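You operate a simulated robot arm through the tools that you are given. There is no shell and no other tool. Be economical: measure what you need, move in short steps, check, and stop when the job is done.

You are at the controls of a simulated two-armed robot. One attempt, no reset.

JOB
On the counter under the middle mirror, fold the teal towel in half, so that its two short edges meet.
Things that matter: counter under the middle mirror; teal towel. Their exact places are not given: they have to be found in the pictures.

The check looks at the end state, three seconds after you hand in, the way a careful person would. Anything else that was tipped, shoved, dropped, spilled or broken makes it a failure. Flat cloth is picked up by pressing the open fingertips on it (5 to 10 N) and closing them slowly along it; thin cloth reads only 2 to 8 mm in the jaws.

ROBOT AND FRAMES
Two 6-joint arms with two-finger grippers on one trunk, on a base that drives. Base frame: it is fixed to the floor where the robot stands at the start and does not move with it; the origin is under the middle of the robot, x ahead of it, y to its left, z up; the surface under the hand at the start is at about z = 82. Readings come in cm, rad, newtons and seconds.
The left shoulder is at the start at [3, 17.8, 96.3], the right one opposite. With the tool pointing down near the work surface each hand reaches from about 40 to 84 cm from the robot's upright axis, wherever it stands, measured 20 degrees to its own side. Places, roughly: counter under the middle mirror [80, 20, 80]. Payload 2.54 kg a hand.
Tool frame (each hand has its own): the origin (TCP) lies between the finger pads and is the grasp point; the fingertips stand 3 cm ahead of it; z points along the fingers, y is the line along which they close. The gripper opens to 11.6 cm. The gripper's body begins 9.5 cm behind the TCP.
Orientation is told as [roll, pitch, yaw] about the base's x, y, z axes, in that order, counted from this pose: with the fingers straight down and closing along the base's y, the tool's x points along the base's -x, its y along +y and its z along -z.

CONTROLS
- The arms move only by the tool send_rows. It takes "left_commands", "right_commands" or both (then of equal length, played together; a hand with none holds still); each is text: rows parted by semicolons, each of 7 numbers parted by spaces: the turn, a rotation vector about the tool's x, y, z in rad, then the shift along the tool's x, y, z in cm, then the finger opening in cm, from 0 to 11.6. In form: rx ry rz tx ty tz hand; .... A call has 1 to 8 rows; each row shifts and turns the commanded pose from where the row before left it, along the tool's axes as they then stand. Rows are played at 5 a second. More than 5 cm and 0.15 rad between two rows, or a gripper value outside its range, and nothing of the call is played. Where a pose cannot be reached the arm comes as near as it can. A force on the tool above 40 N (or 10 N above the force at the start of the call, whichever is more), or a blocked arm, ends the call early, and 0.2 s more pass. Each finger travels about 15.3 cm/s and halts on what it meets, pressing with about 41 N; the grip force reading is that of the motor and also rises with nothing between the fingers. The clock runs only during rows and for 0.2 s after the last one: add rows that do not move to give the fingers time. It gives the time, the measured TCP pose, the force on the tool (base axes), the opening and the grip force at its end, in the units of the frame above (readings bear some noise), with the torque about the TCP (base axes, N m) and any sound that the robot's microphone picked up.
- Cameras (640 x 400 px; columns grow to the right, rows downward): "scene" is now at [3.5, -0.19, 166.81]; the picture's right is [-0.05, -1.00, 0.00], its down [-0.89, 0.04, -0.45] and it looks along [0.45, -0.02, -0.89] (base axes); focal length 274 px, centre (320, 200). "left" rides on the left gripper at [6.9, 1.5, -12.2] in its tool frame; the picture's right is [-0.21, 0.98, 0.00], its down [-0.83, -0.18, -0.53] and it looks along [-0.52, -0.11, 0.85] (tool axes); focal length 251 px, centre (320, 200). "right" rides on the right gripper at [6.9, -1.5, -12.2] in its tool frame; the picture's right is [0.21, 0.98, 0.00], its down [-0.83, 0.18, -0.53] and it looks along [-0.52, 0.11, 0.85] (tool axes); focal length 251 px, centre (320, 200).
- snapshot(camera): a new picture of that camera. It takes no simulated time.
- move_column(by): slides the trunk up (or, below 0, down) by that many cm; the arms and the scene camera ride with it, the base frame stays. It gives what a move gives, with no picture.
- roll_base(legs): drives the robot by 1 to 6 legs, each [ahead, left, turn to the left] in cm, cm and rad, along the robot's own axes; the way and the turn of a leg run together, so that a leg with both is an arc; at most 150 cm and 3.142 rad a leg. The arms and the cameras ride along, it lands a little off, and it stops where it bumps. It gives what a move gives.
- head_to(pan, tilt): turns the head with the scene camera to pan (to the left, within 2.496 rad either way) and tilt (down, from -0.506 to 1.204), counted from straight ahead of the robot. It gives what a move gives.
- pixel_to_xyz(camera, pixels): for up to 12 pixels [column, row] of the newest picture of that camera ("zoom" is the newest enlarged one), the place [x, y, z] in the base frame of the surface seen there, good to about 0.2 cm. It takes no simulated time.
- enlarge(camera, box): a new picture of the part [left, top, right, bottom] of that camera's present view, enlarged. It takes no simulated time.
- close_job(): hands the job in; it is judged then, once.

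Keep the steps short. Do not move on a guess: measure, check each grasp and each placing, and mend mistakes. In all there are 80 turns and 62 pictures (those below and enlarged ones count). Leave the grippers open and the arms clear of the work at the hand-in unless told otherwise, and finish with a single line.

The tools are called after "Call:" as name(argument=value, ...) on one line, values as JSON. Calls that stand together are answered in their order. send_rows: Moves the arms, as the interface text tells. Its arguments: {"type":"object","properties":{"left_commands":{"type":"string"},"right_commands":{"type":"string"}},"required":[]} The other tools are called the same way: move_column (by) slides the trunk up or down; roll_base (legs) drives the base; head_to (pan, tilt) turns the head that bears the scene camera; snapshot (camera) takes a picture; pixel_to_xyz (camera, pixels) gives the place of the surface under pixels of a picture; enlarge (camera, box) takes an enlarged picture of a part of a camera's view; close_job () hands the job in.

At the start:

```text
clock: 0.0
left_tool_pos: [45.02, 15.73, 100.26]
left_tcp_rot: [0.0, -0.001, -0.001]
left_force: [0.0, 1.0, -0.1]
left_ft_torque: [-0.03, 0.0, 0.0]
left_gripper_width: 11.6
left_grasp_force: 0.0
right_tool_pos: [44.01, -15.58, 96.6]
right_tcp_rot: [0.0, 0.001, -0.001]
right_force: [-0.7, -0.7, -0.6]
right_ft_torque: [-0.01, 0.03, 0.01]
right_gripper_width: 11.6
right_grasp_force: 0.1
trunk travel left (down, up): [-17.5, 36.5]
robot x, y, heading: [-0.05, 0.09, 0.002]
head pan, tilt: [-0.051, 1.107]
```

scene: 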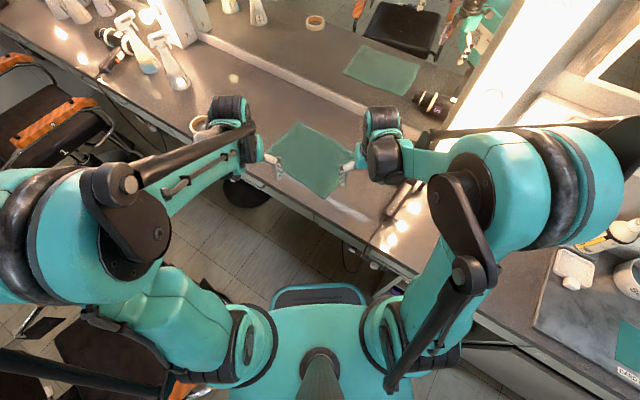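
right: 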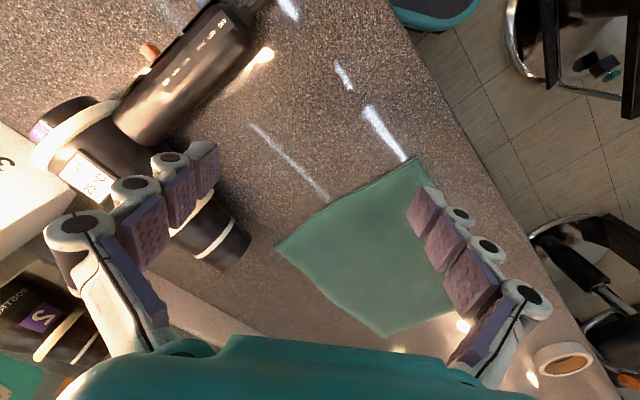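
left: 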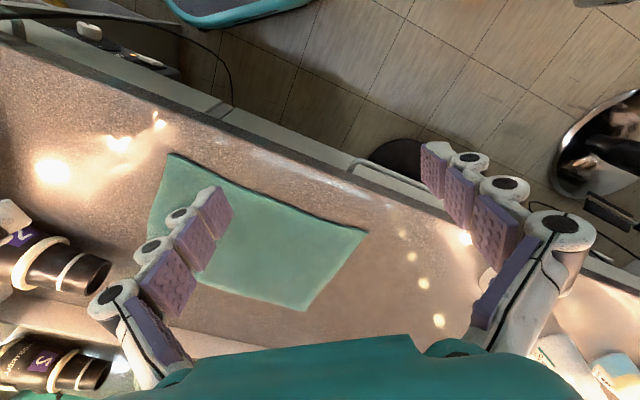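

I see a teal towel between the grippers at about (312,160) in the scene view. Next I measure its corners and enlarge the view.

Call:
enlarge(camera="scene", box=[220, 60, 460, 230])

Call:
pixel_to_xyz(camera="left", pixels=[[172, 156], [365, 231], [303, 308], [260, 245], [150, 228], [80, 220], [350, 290], [180, 300]])

Call:
pixel_to_xyz(camera="right", pixels=[[415, 160], [279, 246], [385, 332], [340, 250], [220, 240], [455, 325], [180, 100], [300, 150]])

```text
2.35 times, centred on (340, 145) of scene
```

zoom: 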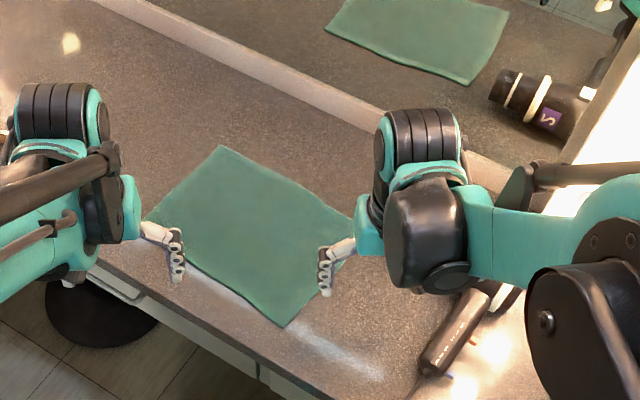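

```text
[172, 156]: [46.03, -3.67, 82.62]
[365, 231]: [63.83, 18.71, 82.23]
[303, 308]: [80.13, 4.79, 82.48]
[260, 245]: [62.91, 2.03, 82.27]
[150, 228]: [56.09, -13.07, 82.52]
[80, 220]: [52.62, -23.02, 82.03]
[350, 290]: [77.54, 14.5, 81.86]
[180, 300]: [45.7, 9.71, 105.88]
```

```text
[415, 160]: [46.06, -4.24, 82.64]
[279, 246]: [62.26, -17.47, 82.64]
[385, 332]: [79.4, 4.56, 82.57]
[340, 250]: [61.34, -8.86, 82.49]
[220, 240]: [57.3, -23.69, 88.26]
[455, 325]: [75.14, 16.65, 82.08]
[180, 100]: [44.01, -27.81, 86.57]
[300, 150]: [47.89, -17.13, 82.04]
```

The corners measure A(46,-4), B(64,19), C(80,5) and D(62,-17.5). AB and DC are the long edges at about 28.8 cm, and AD and BC are the short ones at about 21 cm. C is close to the right arm's limit, so I check how much room the base has toward the counter's front edge.

Call:
pixel_to_xyz(camera="scene", pixels=[[270, 190], [340, 243], [390, 275], [480, 325], [520, 352], [320, 287], [275, 290], [362, 290], [320, 300], [413, 200], [385, 290], [300, 270]])

Call:
head_to(pan=0, tilt=0.75)

Call:
snapshot(camera="scene")

```text
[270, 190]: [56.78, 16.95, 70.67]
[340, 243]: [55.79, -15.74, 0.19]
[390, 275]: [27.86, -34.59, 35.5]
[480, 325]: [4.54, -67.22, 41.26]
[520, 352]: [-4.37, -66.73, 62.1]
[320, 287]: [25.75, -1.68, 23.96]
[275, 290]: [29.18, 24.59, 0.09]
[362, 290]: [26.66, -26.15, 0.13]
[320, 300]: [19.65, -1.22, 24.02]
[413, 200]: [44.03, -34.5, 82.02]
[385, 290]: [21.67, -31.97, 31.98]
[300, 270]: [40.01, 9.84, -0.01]
```

```text
clock: 0.8
left_tool_pos: [44.92, 15.78, 100.33]
left_tcp_rot: [0.0, -0.001, 0.001]
left_force: [0.2, 0.0, -0.2]
left_ft_torque: [0.0, 0.01, 0.02]
left_gripper_width: 11.61
left_grasp_force: 0.0
right_tool_pos: [44.11, -15.59, 96.6]
right_tcp_rot: [0.0, 0.0, 0.001]
right_force: [0.2, 0.4, 1.1]
right_ft_torque: [0.0, 0.0, 0.03]
right_gripper_width: 11.59
right_grasp_force: 0.1
trunk travel left (down, up): [-17.5, 36.5]
robot x, y, heading: [-0.06, -0.07, -0.004]
head pan, tilt: [0.0, 0.75]
```

```text
57 pictures are left
```

scene: 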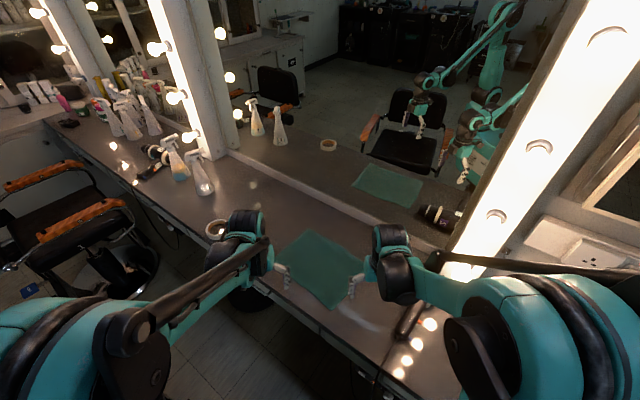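

The cabinet front leaves about 10 cm of room. The hair dryer nozzle near D and the mirror strip behind are the hazards. I roll ahead 6 cm so C comes within reach, then look again and measure.

Call:
roll_base(legs=[[6, 0, 0]])

Call:
head_to(pan=0, tilt=0.95)

Call:
enlarge(camera="scene", box=[200, 60, 460, 240])

Call:
snapshot(camera="right")

```text
clock: 1.8
left_tool_pos: [50.94, 15.84, 100.28]
left_tcp_rot: [0.0, 0.003, 0.001]
left_force: [0.3, 0.4, -0.1]
left_ft_torque: [-0.01, 0.04, 0.04]
left_gripper_width: 11.61
left_grasp_force: 0.0
right_tool_pos: [50.0, -15.52, 96.55]
right_tcp_rot: [0.001, 0.001, 0.001]
right_force: [0.7, 0.2, -0.4]
right_ft_torque: [0.03, 0.11, 0.0]
right_gripper_width: 11.59
right_grasp_force: 0.1
trunk travel left (down, up): [-17.5, 36.5]
robot x, y, heading: [5.79, -0.04, -0.0]
head pan, tilt: [0.0, 0.75]
```

```text
clock: 2.5
left_tool_pos: [50.73, 15.87, 100.28]
left_tcp_rot: [0.001, 0.0, 0.001]
left_force: [-0.8, -0.8, 0.0]
left_ft_torque: [-0.02, 0.01, -0.01]
left_gripper_width: 11.6
left_grasp_force: 0.2
right_tool_pos: [50.09, -15.52, 96.65]
right_tcp_rot: [0.002, 0.0, 0.002]
right_force: [-0.6, 0.6, 0.5]
right_ft_torque: [-0.01, -0.03, -0.03]
right_gripper_width: 11.59
right_grasp_force: 0.0
trunk travel left (down, up): [-17.5, 36.5]
robot x, y, heading: [5.85, 0.45, 0.004]
head pan, tilt: [0.0, 0.949]
```

```text
2.22 times, centred on (330, 150) of scene
```

zoom: 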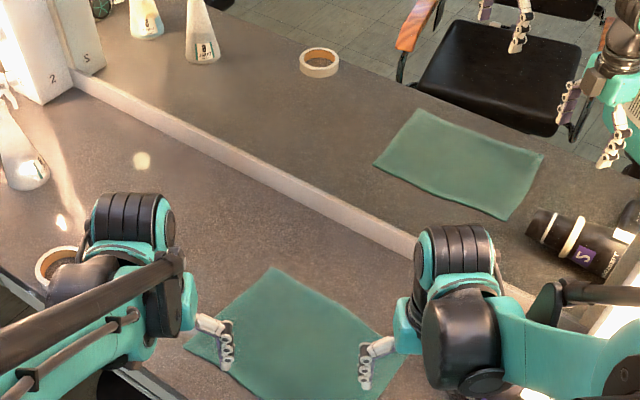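

```text
55 pictures are left
```

right: 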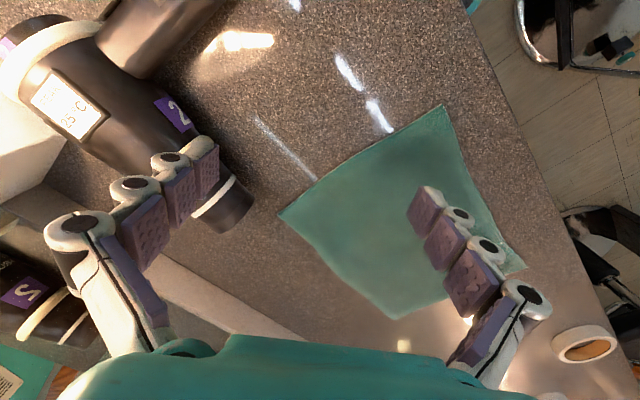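

Call:
pixel_to_xyz(camera="zoom", pixels=[[275, 268], [300, 185], [390, 240], [350, 300], [330, 205]])

Call:
pixel_to_xyz(camera="right", pixels=[[443, 106], [279, 214], [397, 317], [521, 266], [240, 220], [200, 190], [235, 180], [300, 340]])

```text
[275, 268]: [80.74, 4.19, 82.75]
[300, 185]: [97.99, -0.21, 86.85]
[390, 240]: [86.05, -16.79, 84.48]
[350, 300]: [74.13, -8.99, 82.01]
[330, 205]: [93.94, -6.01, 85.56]
```

```text
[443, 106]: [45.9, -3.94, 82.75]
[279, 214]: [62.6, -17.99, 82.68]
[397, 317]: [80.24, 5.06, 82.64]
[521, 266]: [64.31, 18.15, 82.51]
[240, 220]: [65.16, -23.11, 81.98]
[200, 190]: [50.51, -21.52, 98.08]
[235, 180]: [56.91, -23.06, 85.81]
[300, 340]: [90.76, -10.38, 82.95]
```

The counter runs along u = (0.63, 0.78), and the short edges run along v = (0.78, -0.63). The mirror is about 15 cm behind C, and the nozzle is 4–8 cm outside D.

Plan:
- Grip both corners of AD with the fingers closing along v.
- Arc them over to BC.
- Tilt the hands outward at the end.

First I shift the base along the counter by (7.5, 9.3) and yaw both hands by +0.89.

Call:
roll_base(legs=[[7.5, 9.0, 0]])

Call:
send_rows(left_commands="0 0 -0.1487 0 0 0 8; 0 0 -0.1487 0 0 0 5; 0 0 -0.1487 0 0 0 2.6; 0 0 -0.1487 0 0 0 2.6; 0 0 -0.1487 0 0 0 2.6; 0 0 -0.1487 0 0 0 2.6; 0 0 0 0 0 0 2.6", right_commands="0 0 -0.1487 0 0 0 8; 0 0 -0.1487 0 0 0 5; 0 0 -0.1487 0 0 0 2.6; 0 0 -0.1487 0 0 0 2.6; 0 0 -0.1487 0 0 0 2.6; 0 0 -0.1487 0 0 0 2.6; 0 0 0 0 0 0 2.6")

Call:
snapshot(camera="scene")

```text
clock: 3.8
left_tool_pos: [57.97, 24.79, 100.36]
left_tcp_rot: [0.0, 0.001, -0.003]
left_force: [0.3, 0.7, 0.7]
left_ft_torque: [-0.03, 0.03, 0.01]
left_gripper_width: 11.62
left_grasp_force: 0.1
right_tool_pos: [57.19, -6.64, 96.7]
right_tcp_rot: [-0.001, -0.001, -0.002]
right_force: [0.2, 0.1, -0.4]
right_ft_torque: [-0.06, 0.03, 0.0]
right_gripper_width: 11.63
right_grasp_force: 0.0
trunk travel left (down, up): [-17.5, 36.5]
robot x, y, heading: [12.74, 8.82, 0.002]
head pan, tilt: [0.0, 0.949]
```

```text
clock: 5.3
left_tool_pos: [58.11, 24.66, 100.37]
left_tcp_rot: [-0.001, -0.001, 0.893]
left_force: [-1.4, 0.3, 0.3]
left_ft_torque: [0.0, -0.01, 0.0]
left_gripper_width: 2.6
left_grasp_force: 0.1
right_tool_pos: [57.19, -6.66, 96.59]
right_tcp_rot: [0.001, 0.001, 0.893]
right_force: [0.4, 0.1, 0.9]
right_ft_torque: [-0.01, -0.03, 0.0]
right_gripper_width: 2.59
right_grasp_force: 0.1
trunk travel left (down, up): [-17.5, 36.5]
robot x, y, heading: [12.91, 8.67, -0.007]
head pan, tilt: [0.0, 0.949]
```

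```text
54 pictures are left
```

scene: 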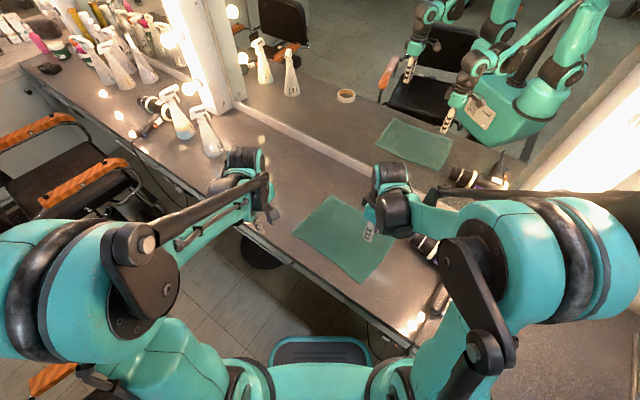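

The yaw is done. Next I move the right hand above D' (60.9, -16.3), then the left hand to above A' (47.8, -5.2).

Call:
send_rows(right_commands="0 0 0 1.7 -3 0 2.6; 0 0 0 1.7 -3 0 2.6; 0 0 0 1.74 -2.92 0 2.6; 0 0 0 0 0 2 2.6; 0 0 0 0 0 2 2.6; 0 0 0 0 0 0 2.6")

Call:
send_rows(left_commands="0 0 0 4.3 0 0 2.6; 0 0 0 4.3 0 0 2.6; 0 0 0 4.3 0 0 2.6; 0 0 0 4.3 -1 0 2.6; 0 0 0 4.2 -2 0 2.6; 0 0 0 4.2 -2.5 0 2.6; 0 0 0 4.1 -2.7 0 2.6; 0 0 0 0 -2.5 0 2.6")

Call:
snapshot(camera="scene")

Call:
snapshot(camera="right")

Call:
snapshot(camera="left")

```text
clock: 6.8
left_tool_pos: [57.97, 24.75, 100.29]
left_tcp_rot: [0.0, 0.002, 0.891]
left_force: [0.5, 0.8, -0.3]
left_ft_torque: [-0.03, 0.02, -0.01]
left_gripper_width: 2.61
left_grasp_force: 0.0
right_tool_pos: [60.72, -16.33, 92.45]
right_tcp_rot: [0.002, 0.0, 0.889]
right_force: [-0.2, -0.1, 0.0]
right_ft_torque: [-0.03, 0.0, 0.0]
right_gripper_width: 2.6
right_grasp_force: 0.0
trunk travel left (down, up): [-17.5, 36.5]
robot x, y, heading: [12.94, 9.07, 0.001]
head pan, tilt: [0.0, 0.949]
```

```text
clock: 8.6
left_tool_pos: [47.68, -5.09, 100.46]
left_tcp_rot: [-0.001, -0.001, 0.891]
left_force: [-0.3, 0.0, 0.3]
left_ft_torque: [0.02, 0.02, -0.02]
left_gripper_width: 2.58
left_grasp_force: 0.1
right_tool_pos: [60.89, -16.47, 92.47]
right_tcp_rot: [0.001, 0.001, 0.889]
right_force: [0.0, 0.2, 0.2]
right_ft_torque: [0.01, 0.05, 0.0]
right_gripper_width: 2.61
right_grasp_force: 0.0
trunk travel left (down, up): [-17.5, 36.5]
robot x, y, heading: [13.29, 8.5, -0.0]
head pan, tilt: [0.0, 0.949]
```

```text
53 pictures are left
```

scene: 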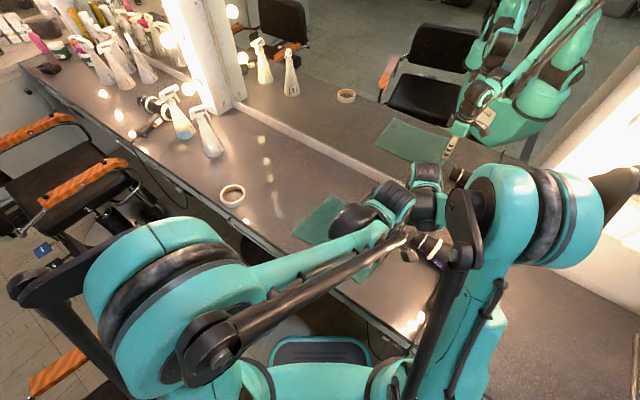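

```text
52 pictures are left
```

right: 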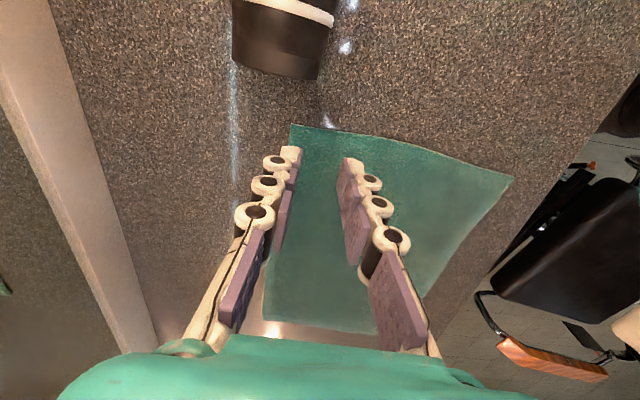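

```text
51 pictures are left
```

left: 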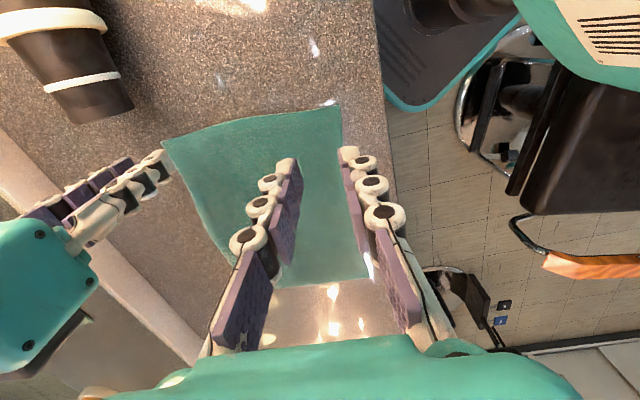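

Both hands are over their corners. I re-measure the corners from both views.

Call:
pixel_to_xyz(camera="right", pixels=[[293, 128], [511, 179], [400, 146], [280, 60]])

Call:
pixel_to_xyz(camera="left", pixels=[[338, 108], [166, 143], [250, 122]])

```text
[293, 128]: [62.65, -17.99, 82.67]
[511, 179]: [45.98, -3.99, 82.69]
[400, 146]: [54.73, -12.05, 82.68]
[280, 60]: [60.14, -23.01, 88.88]
```

```text
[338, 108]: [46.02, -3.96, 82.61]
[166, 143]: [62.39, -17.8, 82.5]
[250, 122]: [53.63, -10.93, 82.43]
```

The corners are confirmed. Now I lower both hands to just above the cloth (TCP z about 86.3).

Call:
send_rows(left_commands="0 0 0 0 0 4 2.6; 0 0 0 0 0 4 2.6; 0 0 0 0 0 3.5 2.6; 0 0 0 0 0 2.6 2.6; 0 0 0 0 0 0 2.6", right_commands="0 0 0 0 0 1.5 2.6; 0 0 0 0 0 1.5 2.6; 0 0 0 0 0 1.5 2.6; 0 0 0 0 0 1.6 2.6; 0 0 0 0 0 0 2.6")

Call:
snapshot(camera="right")

Call:
snapshot(camera="left")

```text
clock: 9.8
left_tool_pos: [47.46, -5.34, 86.31]
left_tcp_rot: [0.0, 0.0, 0.89]
left_force: [0.0, 1.0, 0.5]
left_ft_torque: [0.03, 0.02, -0.02]
left_gripper_width: 2.63
left_grasp_force: 0.0
right_tool_pos: [60.97, -16.29, 86.49]
right_tcp_rot: [0.0, 0.001, 0.89]
right_force: [0.3, 0.7, -0.3]
right_ft_torque: [0.01, -0.04, -0.02]
right_gripper_width: 2.6
right_grasp_force: 0.1
trunk travel left (down, up): [-17.5, 36.5]
robot x, y, heading: [13.13, 9.17, -0.001]
head pan, tilt: [0.0, 0.949]
```

```text
50 pictures are left
```

right: 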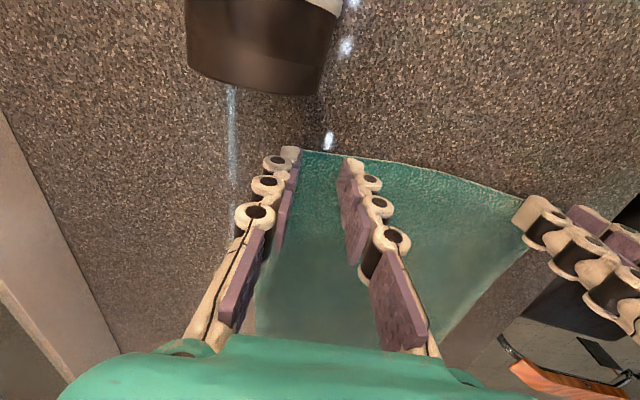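

```text
49 pictures are left
```

left: 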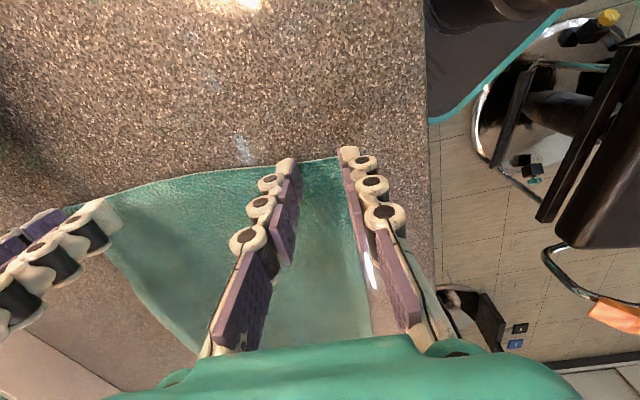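

The outer fingers sit right at the side edges of the cloth, so I move both hands 0.8 cm inward along the edge and press down slowly.

Call:
send_rows(left_commands="0 0 0 0 -0.8 0 2.6; 0 0 0 0 0 0.3 2.6; 0 0 0 0 0 0.3 2.6; 0 0 0 0 0 0.2 2.6; 0 0 0 0 0 0 2.6", right_commands="0 0 0 0 0.8 0 2.6; 0 0 0 0 0 0.4 2.6; 0 0 0 0 0 0.3 2.6; 0 0 0 0 0 0.2 2.6; 0 0 0 0 0 0 2.6")

```text
clock: 10.9
left_tool_pos: [48.35, -5.66, 85.39]
left_tcp_rot: [0.0, 0.001, 0.892]
left_force: [0.1, 1.0, 1.8]
left_ft_torque: [-0.04, 0.0, 0.04]
left_gripper_width: 2.61
left_grasp_force: 0.0
right_tool_pos: [60.32, -15.77, 85.63]
right_tcp_rot: [0.0, -0.001, 0.889]
right_force: [0.1, 0.1, 0.3]
right_ft_torque: [0.0, -0.01, 0.01]
right_gripper_width: 2.59
right_grasp_force: 0.1
trunk travel left (down, up): [-17.5, 36.5]
robot x, y, heading: [13.19, 8.87, -0.001]
head pan, tilt: [0.0, 0.949]
```

The left hand is just touching (1.8 N). I press a bit more on both sides.

Call:
send_rows(left_commands="0 0 0 0 0 0.1 2.6; 0 0 0 0 0 0.05 2.6; 0 0 0 0 0 0 2.6", right_commands="0 0 0 0 0 0.2 2.6; 0 0 0 0 0 0.15 2.6; 0 0 0 0 0 0 2.6")

```text
clock: 11.8
left_tool_pos: [48.22, -5.7, 85.2]
left_tcp_rot: [0.0, 0.001, 0.889]
left_force: [-1.0, -2.7, 9.9]
left_ft_torque: [-0.05, -0.01, 0.0]
left_gripper_width: 2.6
left_grasp_force: 0.1
right_tool_pos: [60.16, -15.9, 85.37]
right_tcp_rot: [0.0, 0.001, 0.891]
right_force: [0.4, -0.4, 2.8]
right_ft_torque: [0.02, -0.03, -0.01]
right_gripper_width: 2.59
right_grasp_force: 0.1
trunk travel left (down, up): [-17.5, 36.5]
robot x, y, heading: [12.86, 8.88, 0.002]
head pan, tilt: [0.0, 0.949]
```

The left hand reads 9.9 N and the right 2.8 N. I ease the left slightly, press the right a bit more, then close slowly.

Call:
send_rows(left_commands="0 0 0 0 0 -0.03 2.6; 0 0 0 0 0 0 2.2; 0 0 0 0 0 0 1.8; 0 0 0 0 0 0 1.4; 0 0 0 0 0 0 1.0; 0 0 0 0 0 0 0.6; 0 0 0 0 0 0 0.3; 0 0 0 0 0 0 0", right_commands="0 0 0 0 0 0.12 2.6; 0 0 0 0 0 0 2.2; 0 0 0 0 0 0 1.8; 0 0 0 0 0 0 1.4; 0 0 0 0 0 0 1.0; 0 0 0 0 0 0 0.6; 0 0 0 0 0 0 0.3; 0 0 0 0 0 0 0")

Call:
snapshot(camera="right")

Call:
snapshot(camera="left")

```text
clock: 13.6
left_tool_pos: [48.22, -5.54, 85.32]
left_tcp_rot: [0.0, 0.001, 0.89]
left_force: [0.0, -0.4, 0.3]
left_ft_torque: [0.0, 0.0, 0.03]
left_gripper_width: 0.01
left_grasp_force: 28.5
right_tool_pos: [60.26, -15.68, 85.1]
right_tcp_rot: [-0.001, 0.0, 0.892]
right_force: [-0.1, 0.1, 3.4]
right_ft_torque: [0.05, 0.01, 0.0]
right_gripper_width: 0.33
right_grasp_force: 32.0
trunk travel left (down, up): [-17.5, 36.5]
robot x, y, heading: [12.93, 9.15, 0.001]
head pan, tilt: [0.0, 0.949]
```

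```text
48 pictures are left
```

right: 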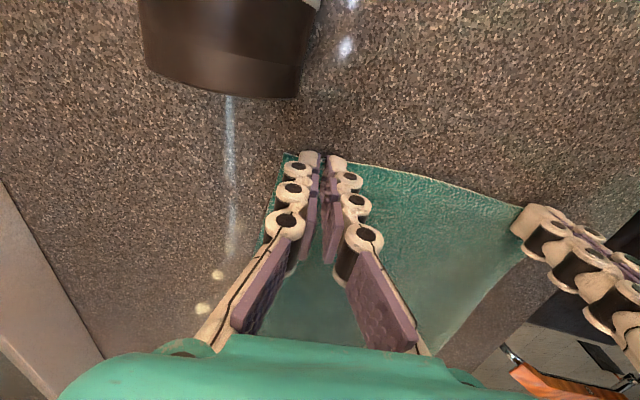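

```text
47 pictures are left
```

left: 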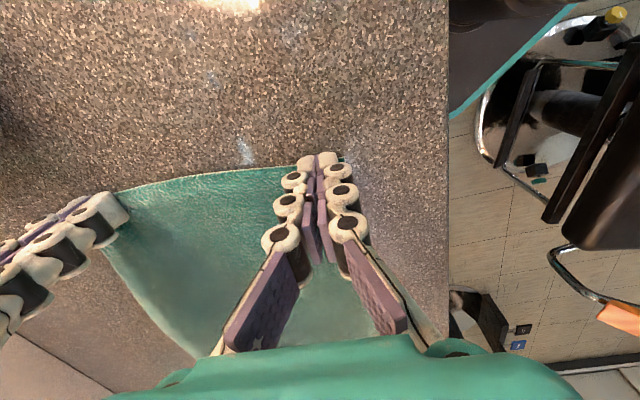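

The right hand has cloth (3.3 mm in the jaws). The left closed empty. I reopen the left, move it a little further over the cloth (+u 0.4), and press harder.

Call:
send_rows(left_commands="0 0 0 0 0 -0.6 0.5; 0 0 0 -0.4 0 0 2.6; 0 0 0 0 0 0 2.6; 0 0 0 0 0 0.4 2.6; 0 0 0 0 0 0.2 2.6; 0 0 0 0 0 0.1 2.6; 0 0 0 0 0 0 2.6")

```text
clock: 15.2
left_tool_pos: [48.51, -5.25, 85.08]
left_tcp_rot: [0.0, 0.0, 0.89]
left_force: [-0.3, -2.1, 12.6]
left_ft_torque: [-0.09, -0.07, 0.0]
left_gripper_width: 2.65
left_grasp_force: 0.5
right_tool_pos: [60.23, -15.76, 85.25]
right_tcp_rot: [0.001, 0.001, 0.889]
right_force: [-2.0, 0.0, 1.1]
right_ft_torque: [0.06, 0.01, 0.0]
right_gripper_width: 0.3
right_grasp_force: 32.2
trunk travel left (down, up): [-17.5, 36.5]
robot x, y, heading: [12.59, 8.94, -0.001]
head pan, tilt: [0.0, 0.949]
```

Call:
send_rows(left_commands="0 0 0 0 0 -0.03 2.4; 0 0 0 0 0 0 2.0; 0 0 0 0 0 0 1.7; 0 0 0 0 0 0 1.4; 0 0 0 0 0 0 1.1; 0 0 0 0 0 0 0.8; 0 0 0 0 0 0 0.4; 0 0 0 0 0 0 0")

Call:
snapshot(camera="left")

```text
clock: 16.9
left_tool_pos: [48.52, -5.32, 85.16]
left_tcp_rot: [0.0, -0.001, 0.889]
left_force: [5.4, -4.9, 3.7]
left_ft_torque: [-0.11, -0.16, 0.04]
left_gripper_width: 0.34
left_grasp_force: 32.0
right_tool_pos: [60.3, -15.81, 85.14]
right_tcp_rot: [0.001, -0.001, 0.891]
right_force: [-4.5, 4.3, 2.8]
right_ft_torque: [0.1, 0.13, 0.03]
right_gripper_width: 0.31
right_grasp_force: 32.3
trunk travel left (down, up): [-17.5, 36.5]
robot x, y, heading: [12.98, 8.55, 0.0]
head pan, tilt: [0.0, 0.949]
```

```text
46 pictures are left
```

left: 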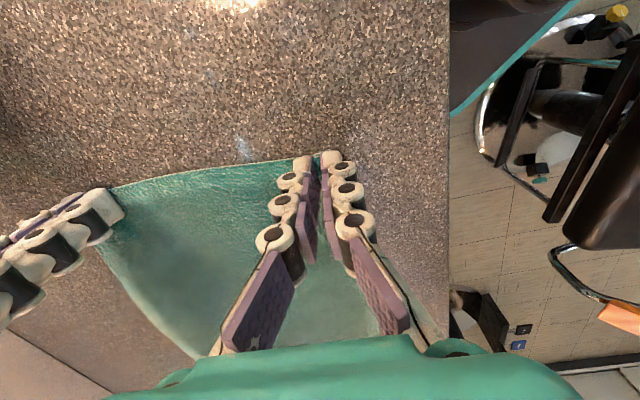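

Both jaws read about 3.3 mm, with some tension between the hands. I bring them 0.3 cm closer each, lift 3 cm and check.

Call:
send_rows(left_commands="0 0 0 0 -0.3 0 0; 0 0 0 -0.2 0 -1 0; 0 0 0 -0.3 0 -1 0; 0 0 0 -0.4 0 -1 0; 0 0 0 0 0 0 0", right_commands="0 0 0 0 0.3 0 0; 0 0 0 -0.2 0 -1 0; 0 0 0 -0.3 0 -1 0; 0 0 0 -0.4 0 -1 0; 0 0 0 0 0 0 0")

Call:
snapshot(camera="left")

Call:
snapshot(camera="right")

```text
clock: 18.1
left_tool_pos: [49.31, -4.66, 88.09]
left_tcp_rot: [0.0, -0.001, 0.89]
left_force: [0.2, -0.4, 0.2]
left_ft_torque: [0.02, -0.01, -0.01]
left_gripper_width: 0.33
left_grasp_force: 32.3
right_tool_pos: [60.68, -14.98, 88.34]
right_tcp_rot: [-0.001, 0.0, 0.889]
right_force: [-0.7, -0.3, 0.1]
right_ft_torque: [0.02, 0.02, 0.02]
right_gripper_width: 0.31
right_grasp_force: 32.4
trunk travel left (down, up): [-17.5, 36.5]
robot x, y, heading: [13.29, 8.9, 0.002]
head pan, tilt: [0.0, 0.949]
```

```text
45 pictures are left
```

left: 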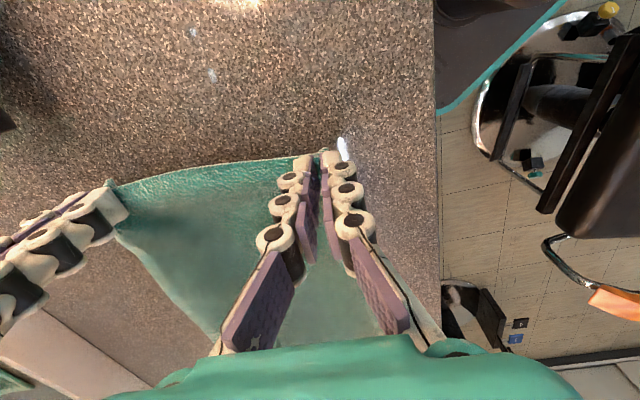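

```text
44 pictures are left
```

right: 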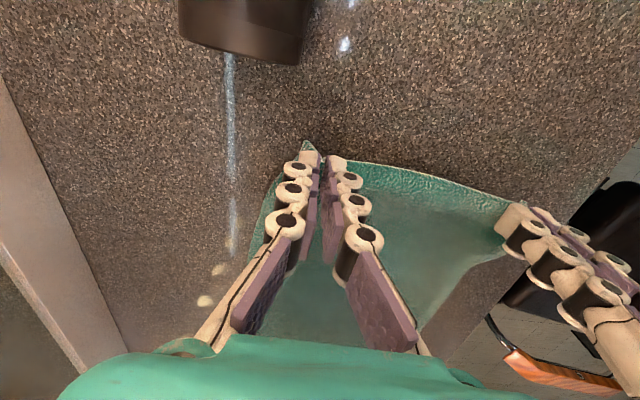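

Both corners are held. Next is the first half of the arc: 12.7 cm along u and 9.7 cm up.

Call:
send_rows(left_commands="0 0 0 -1 0 -1.8 0; 0 0 0 -1.2 0 -1.7 0; 0 0 0 -1.5 0 -1.5 0; 0 0 0 -1.7 0 -1.4 0; 0 0 0 -1.8 0 -1.3 0; 0 0 0 -1.9 0 -1 0; 0 0 0 -1.8 0 -0.7 0; 0 0 0 -1.8 0 -0.3 0", right_commands="0 0 0 -1 0 -1.8 0; 0 0 0 -1.2 0 -1.7 0; 0 0 0 -1.5 0 -1.5 0; 0 0 0 -1.7 0 -1.4 0; 0 0 0 -1.8 0 -1.3 0; 0 0 0 -1.9 0 -1 0; 0 0 0 -1.8 0 -0.7 0; 0 0 0 -1.8 0 -0.3 0")

Call:
snapshot(camera="scene")

Call:
snapshot(camera="right")

```text
clock: 19.9
left_tool_pos: [57.36, 5.1, 97.87]
left_tcp_rot: [-0.001, 0.001, 0.889]
left_force: [-0.4, 0.1, -1.3]
left_ft_torque: [-0.04, 0.0, -0.02]
left_gripper_width: 0.38
left_grasp_force: 34.3
right_tool_pos: [68.62, -4.9, 97.87]
right_tcp_rot: [-0.001, 0.002, 0.889]
right_force: [1.3, -0.1, -1.7]
right_ft_torque: [0.0, 0.03, 0.0]
right_gripper_width: 0.34
right_grasp_force: 32.4
trunk travel left (down, up): [-17.5, 36.5]
robot x, y, heading: [12.97, 8.99, -0.002]
head pan, tilt: [0.0, 0.949]
```

```text
43 pictures are left
```

scene: 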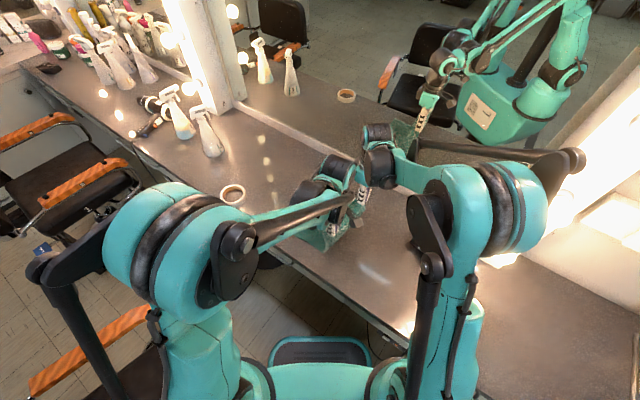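

```text
42 pictures are left
```

right: 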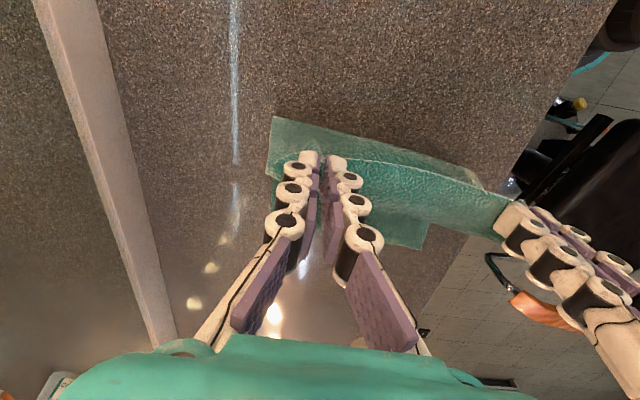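

Call:
pixel_to_xyz(camera="right", pixels=[[275, 120], [470, 180], [422, 238], [380, 150], [400, 235], [268, 225]])

Call:
snapshot(camera="left")

```text
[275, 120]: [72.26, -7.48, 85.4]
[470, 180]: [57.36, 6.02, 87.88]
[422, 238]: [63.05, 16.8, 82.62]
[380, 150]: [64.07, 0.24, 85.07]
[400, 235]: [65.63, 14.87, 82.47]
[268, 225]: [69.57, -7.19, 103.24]
```

```text
41 pictures are left
```

left: 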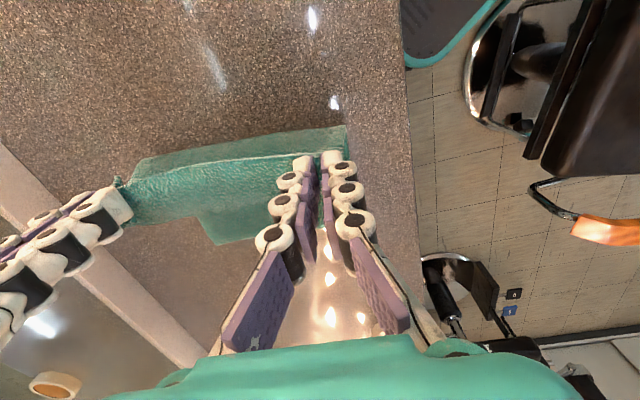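

Call:
pixel_to_xyz(camera="left", pixels=[[216, 241], [252, 234], [345, 128], [140, 160]])

Call:
pixel_to_xyz(camera="right", pixels=[[424, 247], [428, 226], [395, 244]])

```text
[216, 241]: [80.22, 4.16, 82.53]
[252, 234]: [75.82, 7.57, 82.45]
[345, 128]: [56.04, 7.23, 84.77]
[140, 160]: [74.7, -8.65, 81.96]
```

```text
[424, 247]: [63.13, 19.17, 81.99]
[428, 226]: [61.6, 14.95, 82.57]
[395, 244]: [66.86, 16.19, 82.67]
```

The far edge BC hasn't moved (C is still at 80.2, 4.2) and both grips hold. Next is the second half of the arc, tilting the hands outward. I send the first 4 rows and check.

Call:
send_rows(left_commands="0 0.1 0 -2.31 0 0.2 0; 0 0.1 0 -2.37 0 0.3 0; 0 0.1 0 -2.48 0 0.47 0; 0 0.1 0 -2.66 0 0.64 0", right_commands="0 0.1 0 -2.31 0 0.2 0; 0 0.1 0 -2.37 0 0.3 0; 0 0.1 0 -2.48 0 0.47 0; 0 0.1 0 -2.66 0 0.64 0")

Call:
snapshot(camera="left")

Call:
snapshot(camera="right")

```text
clock: 20.9
left_tool_pos: [63.34, 12.5, 94.69]
left_tcp_rot: [0.001, 0.402, 0.89]
left_force: [1.0, -0.8, 0.7]
left_ft_torque: [-0.1, -0.02, 0.04]
left_gripper_width: 0.31
left_grasp_force: 33.0
right_tool_pos: [74.67, 2.39, 94.81]
right_tcp_rot: [0.001, 0.404, 0.89]
right_force: [-0.1, 0.6, -0.8]
right_ft_torque: [-0.01, 0.06, 0.02]
right_gripper_width: 0.31
right_grasp_force: 32.8
trunk travel left (down, up): [-17.5, 36.5]
robot x, y, heading: [12.97, 9.21, -0.003]
head pan, tilt: [0.0, 0.949]
```

```text
40 pictures are left
```

left: 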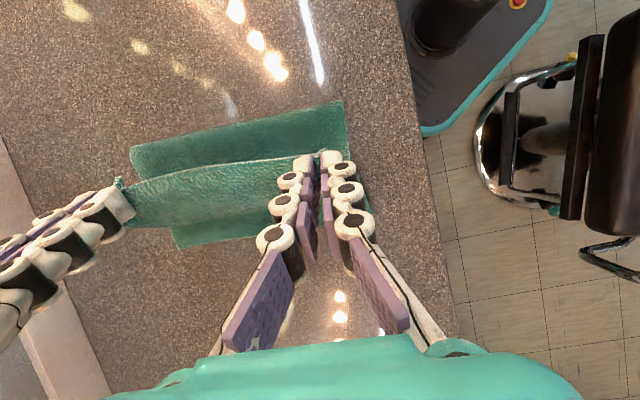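

```text
39 pictures are left
```

right: 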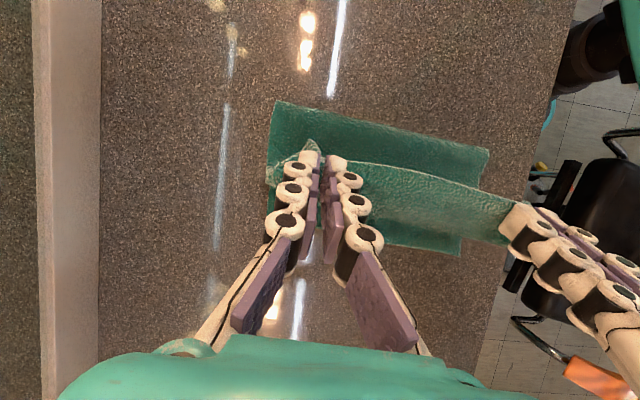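

It is tracking well. I send the rest of the arc, ending about 1–2 cm above the lower layer.

Call:
send_rows(left_commands="0 0.1 0 -2.6 0 0.66 0; 0 0.1 0 -2.5 0 0.7 0; 0 0.1 0 -2.45 0 0.67 0; 0 0.05 0 -1.8 0 0.25 0; 0 0 0 0 0 0 0", right_commands="0 0.1 0 -2.62 0 0.66 0; 0 0.1 0 -2.6 0 0.7 0; 0 0.1 0 -2.57 0 0.67 0; 0 0.05 0 -1.97 0 0.25 0; 0 0 0 0 0 0 0")

Call:
snapshot(camera="left")

Call:
snapshot(camera="right")

```text
clock: 21.9
left_tool_pos: [67.27, 16.0, 88.95]
left_tcp_rot: [-0.025, 0.712, 0.883]
left_force: [20.4, -18.3, -0.3]
left_ft_torque: [-0.27, -0.48, 0.61]
left_gripper_width: 0.41
left_grasp_force: 32.9
left hand out of reach, approached as far as the arm can: row 4
right_tool_pos: [79.52, 4.45, 88.83]
right_tcp_rot: [-0.068, 0.591, 0.905]
right_force: [-21.6, 17.6, 2.1]
right_ft_torque: [0.51, 0.56, -0.36]
right_gripper_width: 0.44
right_grasp_force: 33.0
right hand out of reach, approached as far as the arm can: row 2, 3, 4
trunk travel left (down, up): [-17.5, 36.5]
robot x, y, heading: [12.62, 8.77, -0.0]
head pan, tilt: [0.0, 0.949]
stopped in row 4 (left hand): the force on the tool passed its limit at 42 N (the readings are from after the stop); the commanded pose is now the measured one
```

```text
38 pictures are left
```

left: 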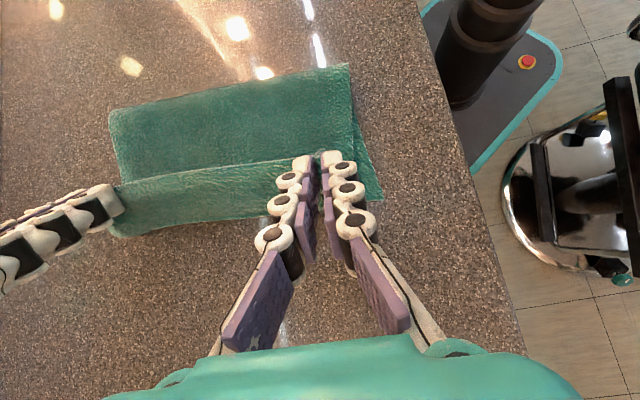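

```text
37 pictures are left
```

right: 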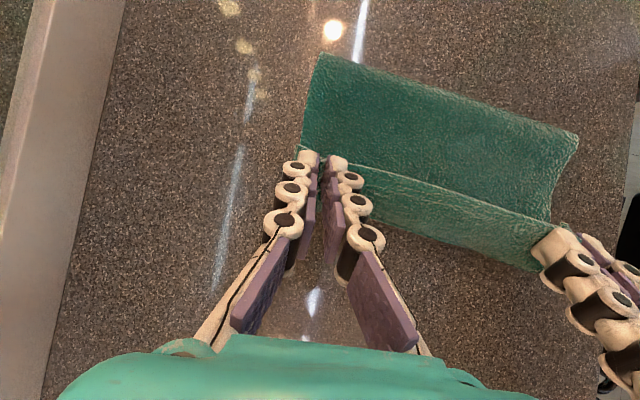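

The right arm hit its reach limit and drifted 2.5 cm toward +v, stretching the edge with about 28 N. I bring the hands back to their proper spacing: right hand -2.4 v, left hand -0.9 v.

Call:
send_rows(left_commands="0 0 0 0 0 0 0; 0 0 0 0 0.3 0 0; 0 0 0 0 0.6 0 0; 0 0 0 0 0 0 0", right_commands="0 0 0 0 0.8 0 0; 0 0 0 0 0.8 0 0; 0 0 0 0 0.8 0 0; 0 0 0 0 0 0 0")

```text
clock: 22.9
left_tool_pos: [66.34, 16.72, 88.94]
left_tcp_rot: [-0.02, 0.713, 0.887]
left_force: [11.7, -10.3, -0.7]
left_ft_torque: [-0.15, -0.22, 0.34]
left_gripper_width: 0.39
left_grasp_force: 33.0
right_tool_pos: [77.81, 5.3, 88.55]
right_tcp_rot: [-0.077, 0.577, 0.901]
right_force: [-12.0, 10.0, 1.3]
right_ft_torque: [0.27, 0.32, -0.19]
right_gripper_width: 0.34
right_grasp_force: 32.3
right hand out of reach, approached as far as the arm can: row 3
trunk travel left (down, up): [-17.5, 36.5]
robot x, y, heading: [13.24, 9.01, 0.001]
head pan, tilt: [0.0, 0.949]
```

Still 16 N of tension. I reduce the tilt on the right to regain reach and bring both hands together about 0.5 cm each.

Call:
send_rows(left_commands="0 -0.06 0 0 0 0 0; 0 -0.06 0 0 -0.1 0 0; 0 0 0 0 -0.2 0 0; 0 0 0 0 0 0 0", right_commands="0.05 -0.06 0 0 0 0 0; 0.03 -0.06 0 0 0.2 0 0; 0 -0.03 0 0 0.3 0 0; 0 0 0 0 0.2 0 0")

```text
clock: 23.9
left_tool_pos: [66.58, 16.58, 88.78]
left_tcp_rot: [-0.016, 0.594, 0.891]
left_force: [4.1, -4.0, -0.6]
left_ft_torque: [-0.05, -0.08, 0.08]
left_gripper_width: 0.34
left_grasp_force: 32.3
right_tool_pos: [77.45, 5.52, 88.67]
right_tcp_rot: [-0.143, 0.439, 0.92]
right_force: [-5.4, 3.2, 0.8]
right_ft_torque: [0.11, 0.11, -0.05]
right_gripper_width: 0.33
right_grasp_force: 32.5
trunk travel left (down, up): [-17.5, 36.5]
robot x, y, heading: [12.9, 8.95, 0.001]
head pan, tilt: [0.0, 0.949]
```

Tension is down to about 6 N. The tips need about 1 cm (left) and 2 cm (right) more along u. I use the base to ride both hands 1.5 cm along u.

Call:
roll_base(legs=[[0.95, 1.17, 0]])

Call:
send_rows(left_commands="0 0 0 0 0 0 0; 0 0 0 0.2 -0.2 0.2 0; 0 0 0 0.2 0 0 0", right_commands="-0.05 0 0 0 0.1 0 0; -0.05 0 0 -0.2 0.1 0.2 0; -0.02 0 0 -0.2 0 0 0")

```text
clock: 24.7
left_tool_pos: [67.74, 17.86, 88.92]
left_tcp_rot: [-0.017, 0.597, 0.89]
left_force: [3.9, -3.7, -0.7]
left_ft_torque: [-0.09, 0.0, 0.06]
left_gripper_width: 0.36
left_grasp_force: 32.4
right_tool_pos: [78.5, 6.83, 88.54]
right_tcp_rot: [-0.141, 0.442, 0.92]
right_force: [-4.1, 2.9, -0.3]
right_ft_torque: [0.06, 0.14, -0.06]
right_gripper_width: 0.29
right_grasp_force: 31.6
trunk travel left (down, up): [-17.5, 36.5]
robot x, y, heading: [13.65, 10.02, 0.003]
head pan, tilt: [0.0, 0.949]
```

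```text
clock: 25.5
left_tool_pos: [67.71, 17.4, 88.84]
left_tcp_rot: [-0.017, 0.593, 0.892]
left_force: [-0.4, 0.6, -0.3]
left_ft_torque: [0.05, 0.03, -0.04]
left_gripper_width: 0.31
left_grasp_force: 31.9
right_tool_pos: [78.38, 7.14, 88.24]
right_tcp_rot: [-0.021, 0.442, 0.92]
right_force: [0.2, 0.6, 0.5]
right_ft_torque: [-0.05, 0.0, 0.02]
right_gripper_width: 0.31
right_grasp_force: 32.0
trunk travel left (down, up): [-17.5, 36.5]
robot x, y, heading: [13.9, 10.2, -0.005]
head pan, tilt: [0.0, 0.949]
```

The forces are near zero now. I look at how the held edge lines up with the lower edge BC.

Call:
snapshot(camera="left")

Call:
snapshot(camera="right")

Call:
enlarge(camera="scene", box=[230, 100, 430, 260])

```text
36 pictures are left
```

left: 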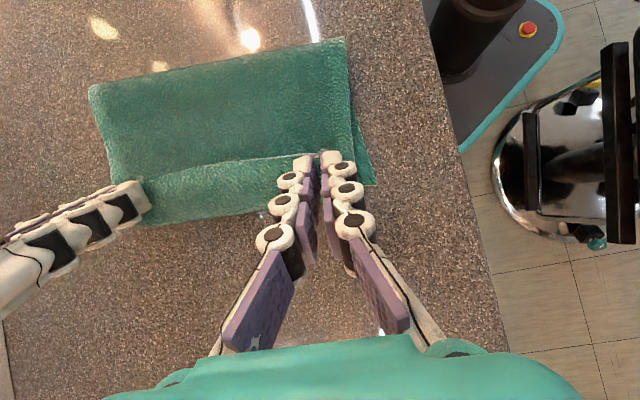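

```text
35 pictures are left
```

right: 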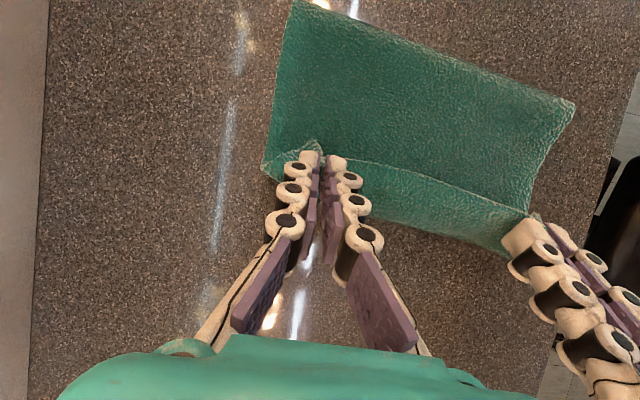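

```text
2.50 times, centred on (330, 180) of scene
```

zoom: 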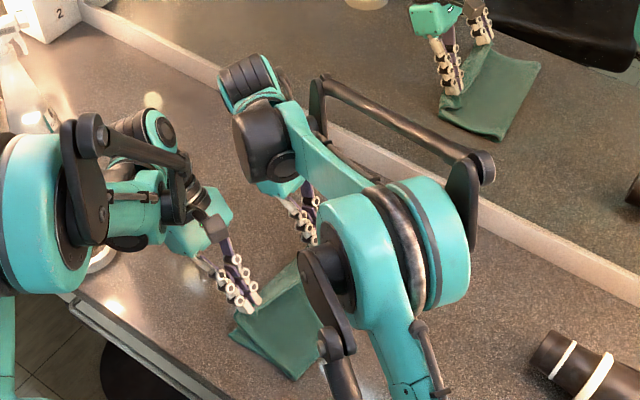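

Call:
pixel_to_xyz(camera="left", pixels=[[150, 222], [240, 210], [374, 184], [95, 92], [343, 42], [230, 160], [240, 190], [125, 180]])

Call:
pixel_to_xyz(camera="right", pixels=[[265, 172], [292, 5], [573, 108], [440, 226], [500, 248], [450, 190], [526, 205]])

```text
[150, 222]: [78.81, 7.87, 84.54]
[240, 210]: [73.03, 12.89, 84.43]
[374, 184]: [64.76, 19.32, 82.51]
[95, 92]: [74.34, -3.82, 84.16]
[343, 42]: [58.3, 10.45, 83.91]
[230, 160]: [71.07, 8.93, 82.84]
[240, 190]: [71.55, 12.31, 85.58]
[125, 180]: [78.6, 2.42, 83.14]
```

```text
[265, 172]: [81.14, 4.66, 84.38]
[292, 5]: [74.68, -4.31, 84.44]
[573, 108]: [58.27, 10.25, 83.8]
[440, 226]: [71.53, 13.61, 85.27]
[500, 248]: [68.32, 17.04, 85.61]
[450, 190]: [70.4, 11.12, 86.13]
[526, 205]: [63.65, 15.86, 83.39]
```

What I read: the fold line sits at s≈4, too far over, because the grip was overpulled. The held strip (about 2.7 cm) curls back on top. The lower edge B slid by about 1 cm. I lift the edge back along the arc so the fold line reseats, then I'll re-lay it with the right radius.

Call:
send_rows(left_commands="0 0 0 1.1 0 0.15 0; 0 0 0 1.1 0 0.15 0; 0 0 0 1.4 0 -0.27 0; 0 0 0 1.4 0 -0.27 0; 0 0 0 1.4 0 -0.27 0; 0 0 0 1.4 0 -0.27 0; 0 0 0 1.95 0 -1.1 0; 0 0 0 0 0 0 0", right_commands="0 0 0 1.1 0 0 0; 0 0 0 1.1 0 0 0; 0 0 0 1.33 0 -0.48 0; 0 0 0 1.33 0 -0.48 0; 0 0 0 1.33 0 -0.48 0; 0 0 0 1.33 0 -0.48 0; 0 0 0 1.4 0 -2.2 0; 0 0 0 0 0 0 0")

Call:
snapshot(camera="left")

Call:
snapshot(camera="right")

```text
clock: 27.3
left_tool_pos: [63.19, 11.88, 95.94]
left_tcp_rot: [-0.016, 0.595, 0.891]
left_force: [1.6, 1.1, 1.1]
left_ft_torque: [0.0, 0.04, 0.0]
left_gripper_width: 0.26
left_grasp_force: 31.7
right_tool_pos: [74.64, 2.0, 95.71]
right_tcp_rot: [-0.023, 0.443, 0.92]
right_force: [-0.1, -0.2, 0.4]
right_ft_torque: [-0.02, 0.02, -0.02]
right_gripper_width: 0.29
right_grasp_force: 32.3
trunk travel left (down, up): [-17.5, 36.5]
robot x, y, heading: [13.97, 10.07, -0.003]
head pan, tilt: [0.0, 0.949]
```

```text
33 pictures are left
```

left: 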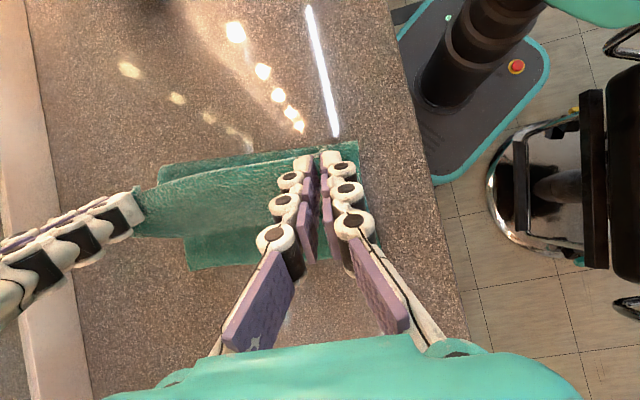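

```text
32 pictures are left
```

right: 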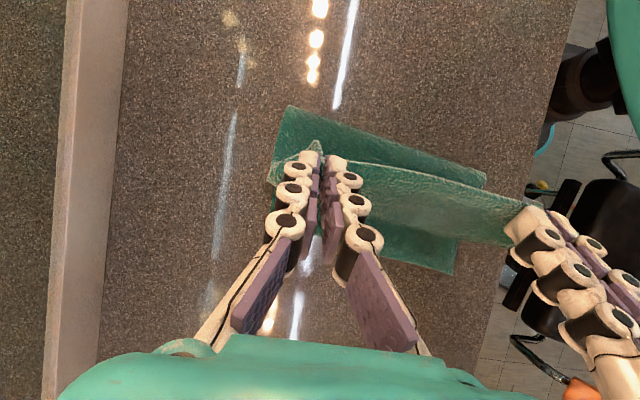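

Call:
pixel_to_xyz(camera="left", pixels=[[192, 269], [187, 242], [250, 262], [355, 143], [170, 168]])

Call:
pixel_to_xyz(camera="right", pixels=[[450, 270], [455, 250], [400, 260], [290, 108], [484, 177]])

```text
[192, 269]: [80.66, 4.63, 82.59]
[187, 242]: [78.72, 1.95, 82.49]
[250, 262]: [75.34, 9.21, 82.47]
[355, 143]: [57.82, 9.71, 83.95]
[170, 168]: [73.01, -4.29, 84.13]
```

```text
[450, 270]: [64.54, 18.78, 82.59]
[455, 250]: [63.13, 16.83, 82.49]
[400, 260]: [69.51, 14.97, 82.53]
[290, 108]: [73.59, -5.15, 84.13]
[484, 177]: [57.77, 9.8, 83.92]
```

The lower edge is intact (B 64.5, 18.8; C 80.7, 4.7), but the cloth bulges forward because the hands aren't tilted enough. I take the edge back and up over the fold line and tilt both hands to about 0.9. After that the base can carry them along u with more arm reach to spare.

Call:
send_rows(left_commands="0 0 0 1.36 0 0.31 0; 0 0 0 1.36 0 0.31 0; 0 0 0 1.36 0 0.31 0; 0 0 0 1.36 0 0.31 0; 0 0.1 0 -0.3 0 0 0; 0 0.1 0 -0.3 0 0 0; 0 0.1 0 -0.3 0 0 0; 0 0 0 0 0 0 0", right_commands="0 0 0 1.39 0 0.1 0; 0 0 0 1.39 0 0.1 0; 0 0 0 1.39 0 0.1 0; 0 0 0 1.39 0 0.1 0; 0 0.148 0 -0.45 0 0 0; 0 0.148 0 -0.45 0 0 0; 0 0.148 0 -0.45 0 0 0; 0 0 0 0 0 0 0")

Call:
snapshot(camera="right")

```text
clock: 29.1
left_tool_pos: [60.05, 8.28, 97.49]
left_tcp_rot: [-0.024, 0.894, 0.881]
left_force: [1.5, -2.1, 0.0]
left_ft_torque: [0.03, -0.06, 0.08]
left_gripper_width: 0.35
left_grasp_force: 32.9
right_tool_pos: [71.59, -1.81, 97.82]
right_tcp_rot: [-0.027, 0.586, 0.915]
right_force: [-2.3, 1.1, 0.1]
right_ft_torque: [0.02, 0.01, 0.01]
right_gripper_width: 0.3
right_grasp_force: 32.6
right hand out of reach, approached as far as the arm can: row 6, 7
trunk travel left (down, up): [-17.5, 36.5]
robot x, y, heading: [13.92, 10.27, -0.007]
head pan, tilt: [0.0, 0.949]
```

```text
31 pictures are left
```

right: 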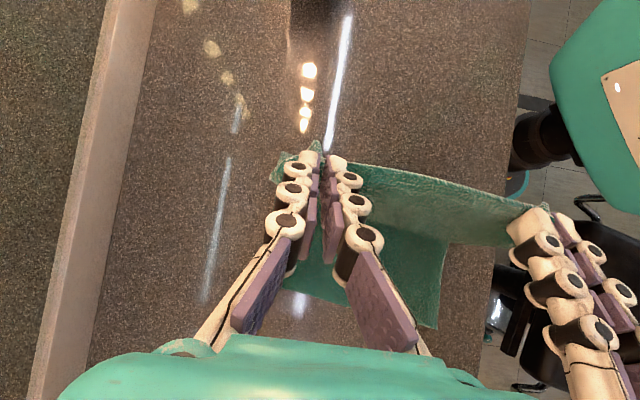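

The right wrist tops out near 0.59 tilt. I undo its unreached tilt, and bring the left back to about 0.6 to match.

Call:
send_rows(left_commands="0 -0.1 0 0.3 0 0 0; 0 -0.1 0 0.3 0 0 0; 0 -0.1 0 0.3 0 0 0; 0 0 0 0 0 0 0", right_commands="0 -0.148 0 0.45 0 0 0; 0 -0.148 0 0.45 0 0 0; 0 0 0 0 0 0 0; 0 0 0 0 0 0 0")

```text
clock: 30.1
left_tool_pos: [59.93, 7.7, 98.11]
left_tcp_rot: [-0.018, 0.593, 0.89]
left_force: [0.1, -0.3, -0.1]
left_ft_torque: [-0.04, -0.02, 0.04]
left_gripper_width: 0.32
left_grasp_force: 32.6
right_tool_pos: [71.04, -2.51, 98.13]
right_tcp_rot: [-0.023, 0.29, 0.924]
right_force: [-0.1, 0.7, -0.3]
right_ft_torque: [-0.02, 0.0, 0.0]
right_gripper_width: 0.33
right_grasp_force: 32.4
trunk travel left (down, up): [-17.5, 36.5]
robot x, y, heading: [13.8, 9.9, -0.003]
head pan, tilt: [0.0, 0.949]
```

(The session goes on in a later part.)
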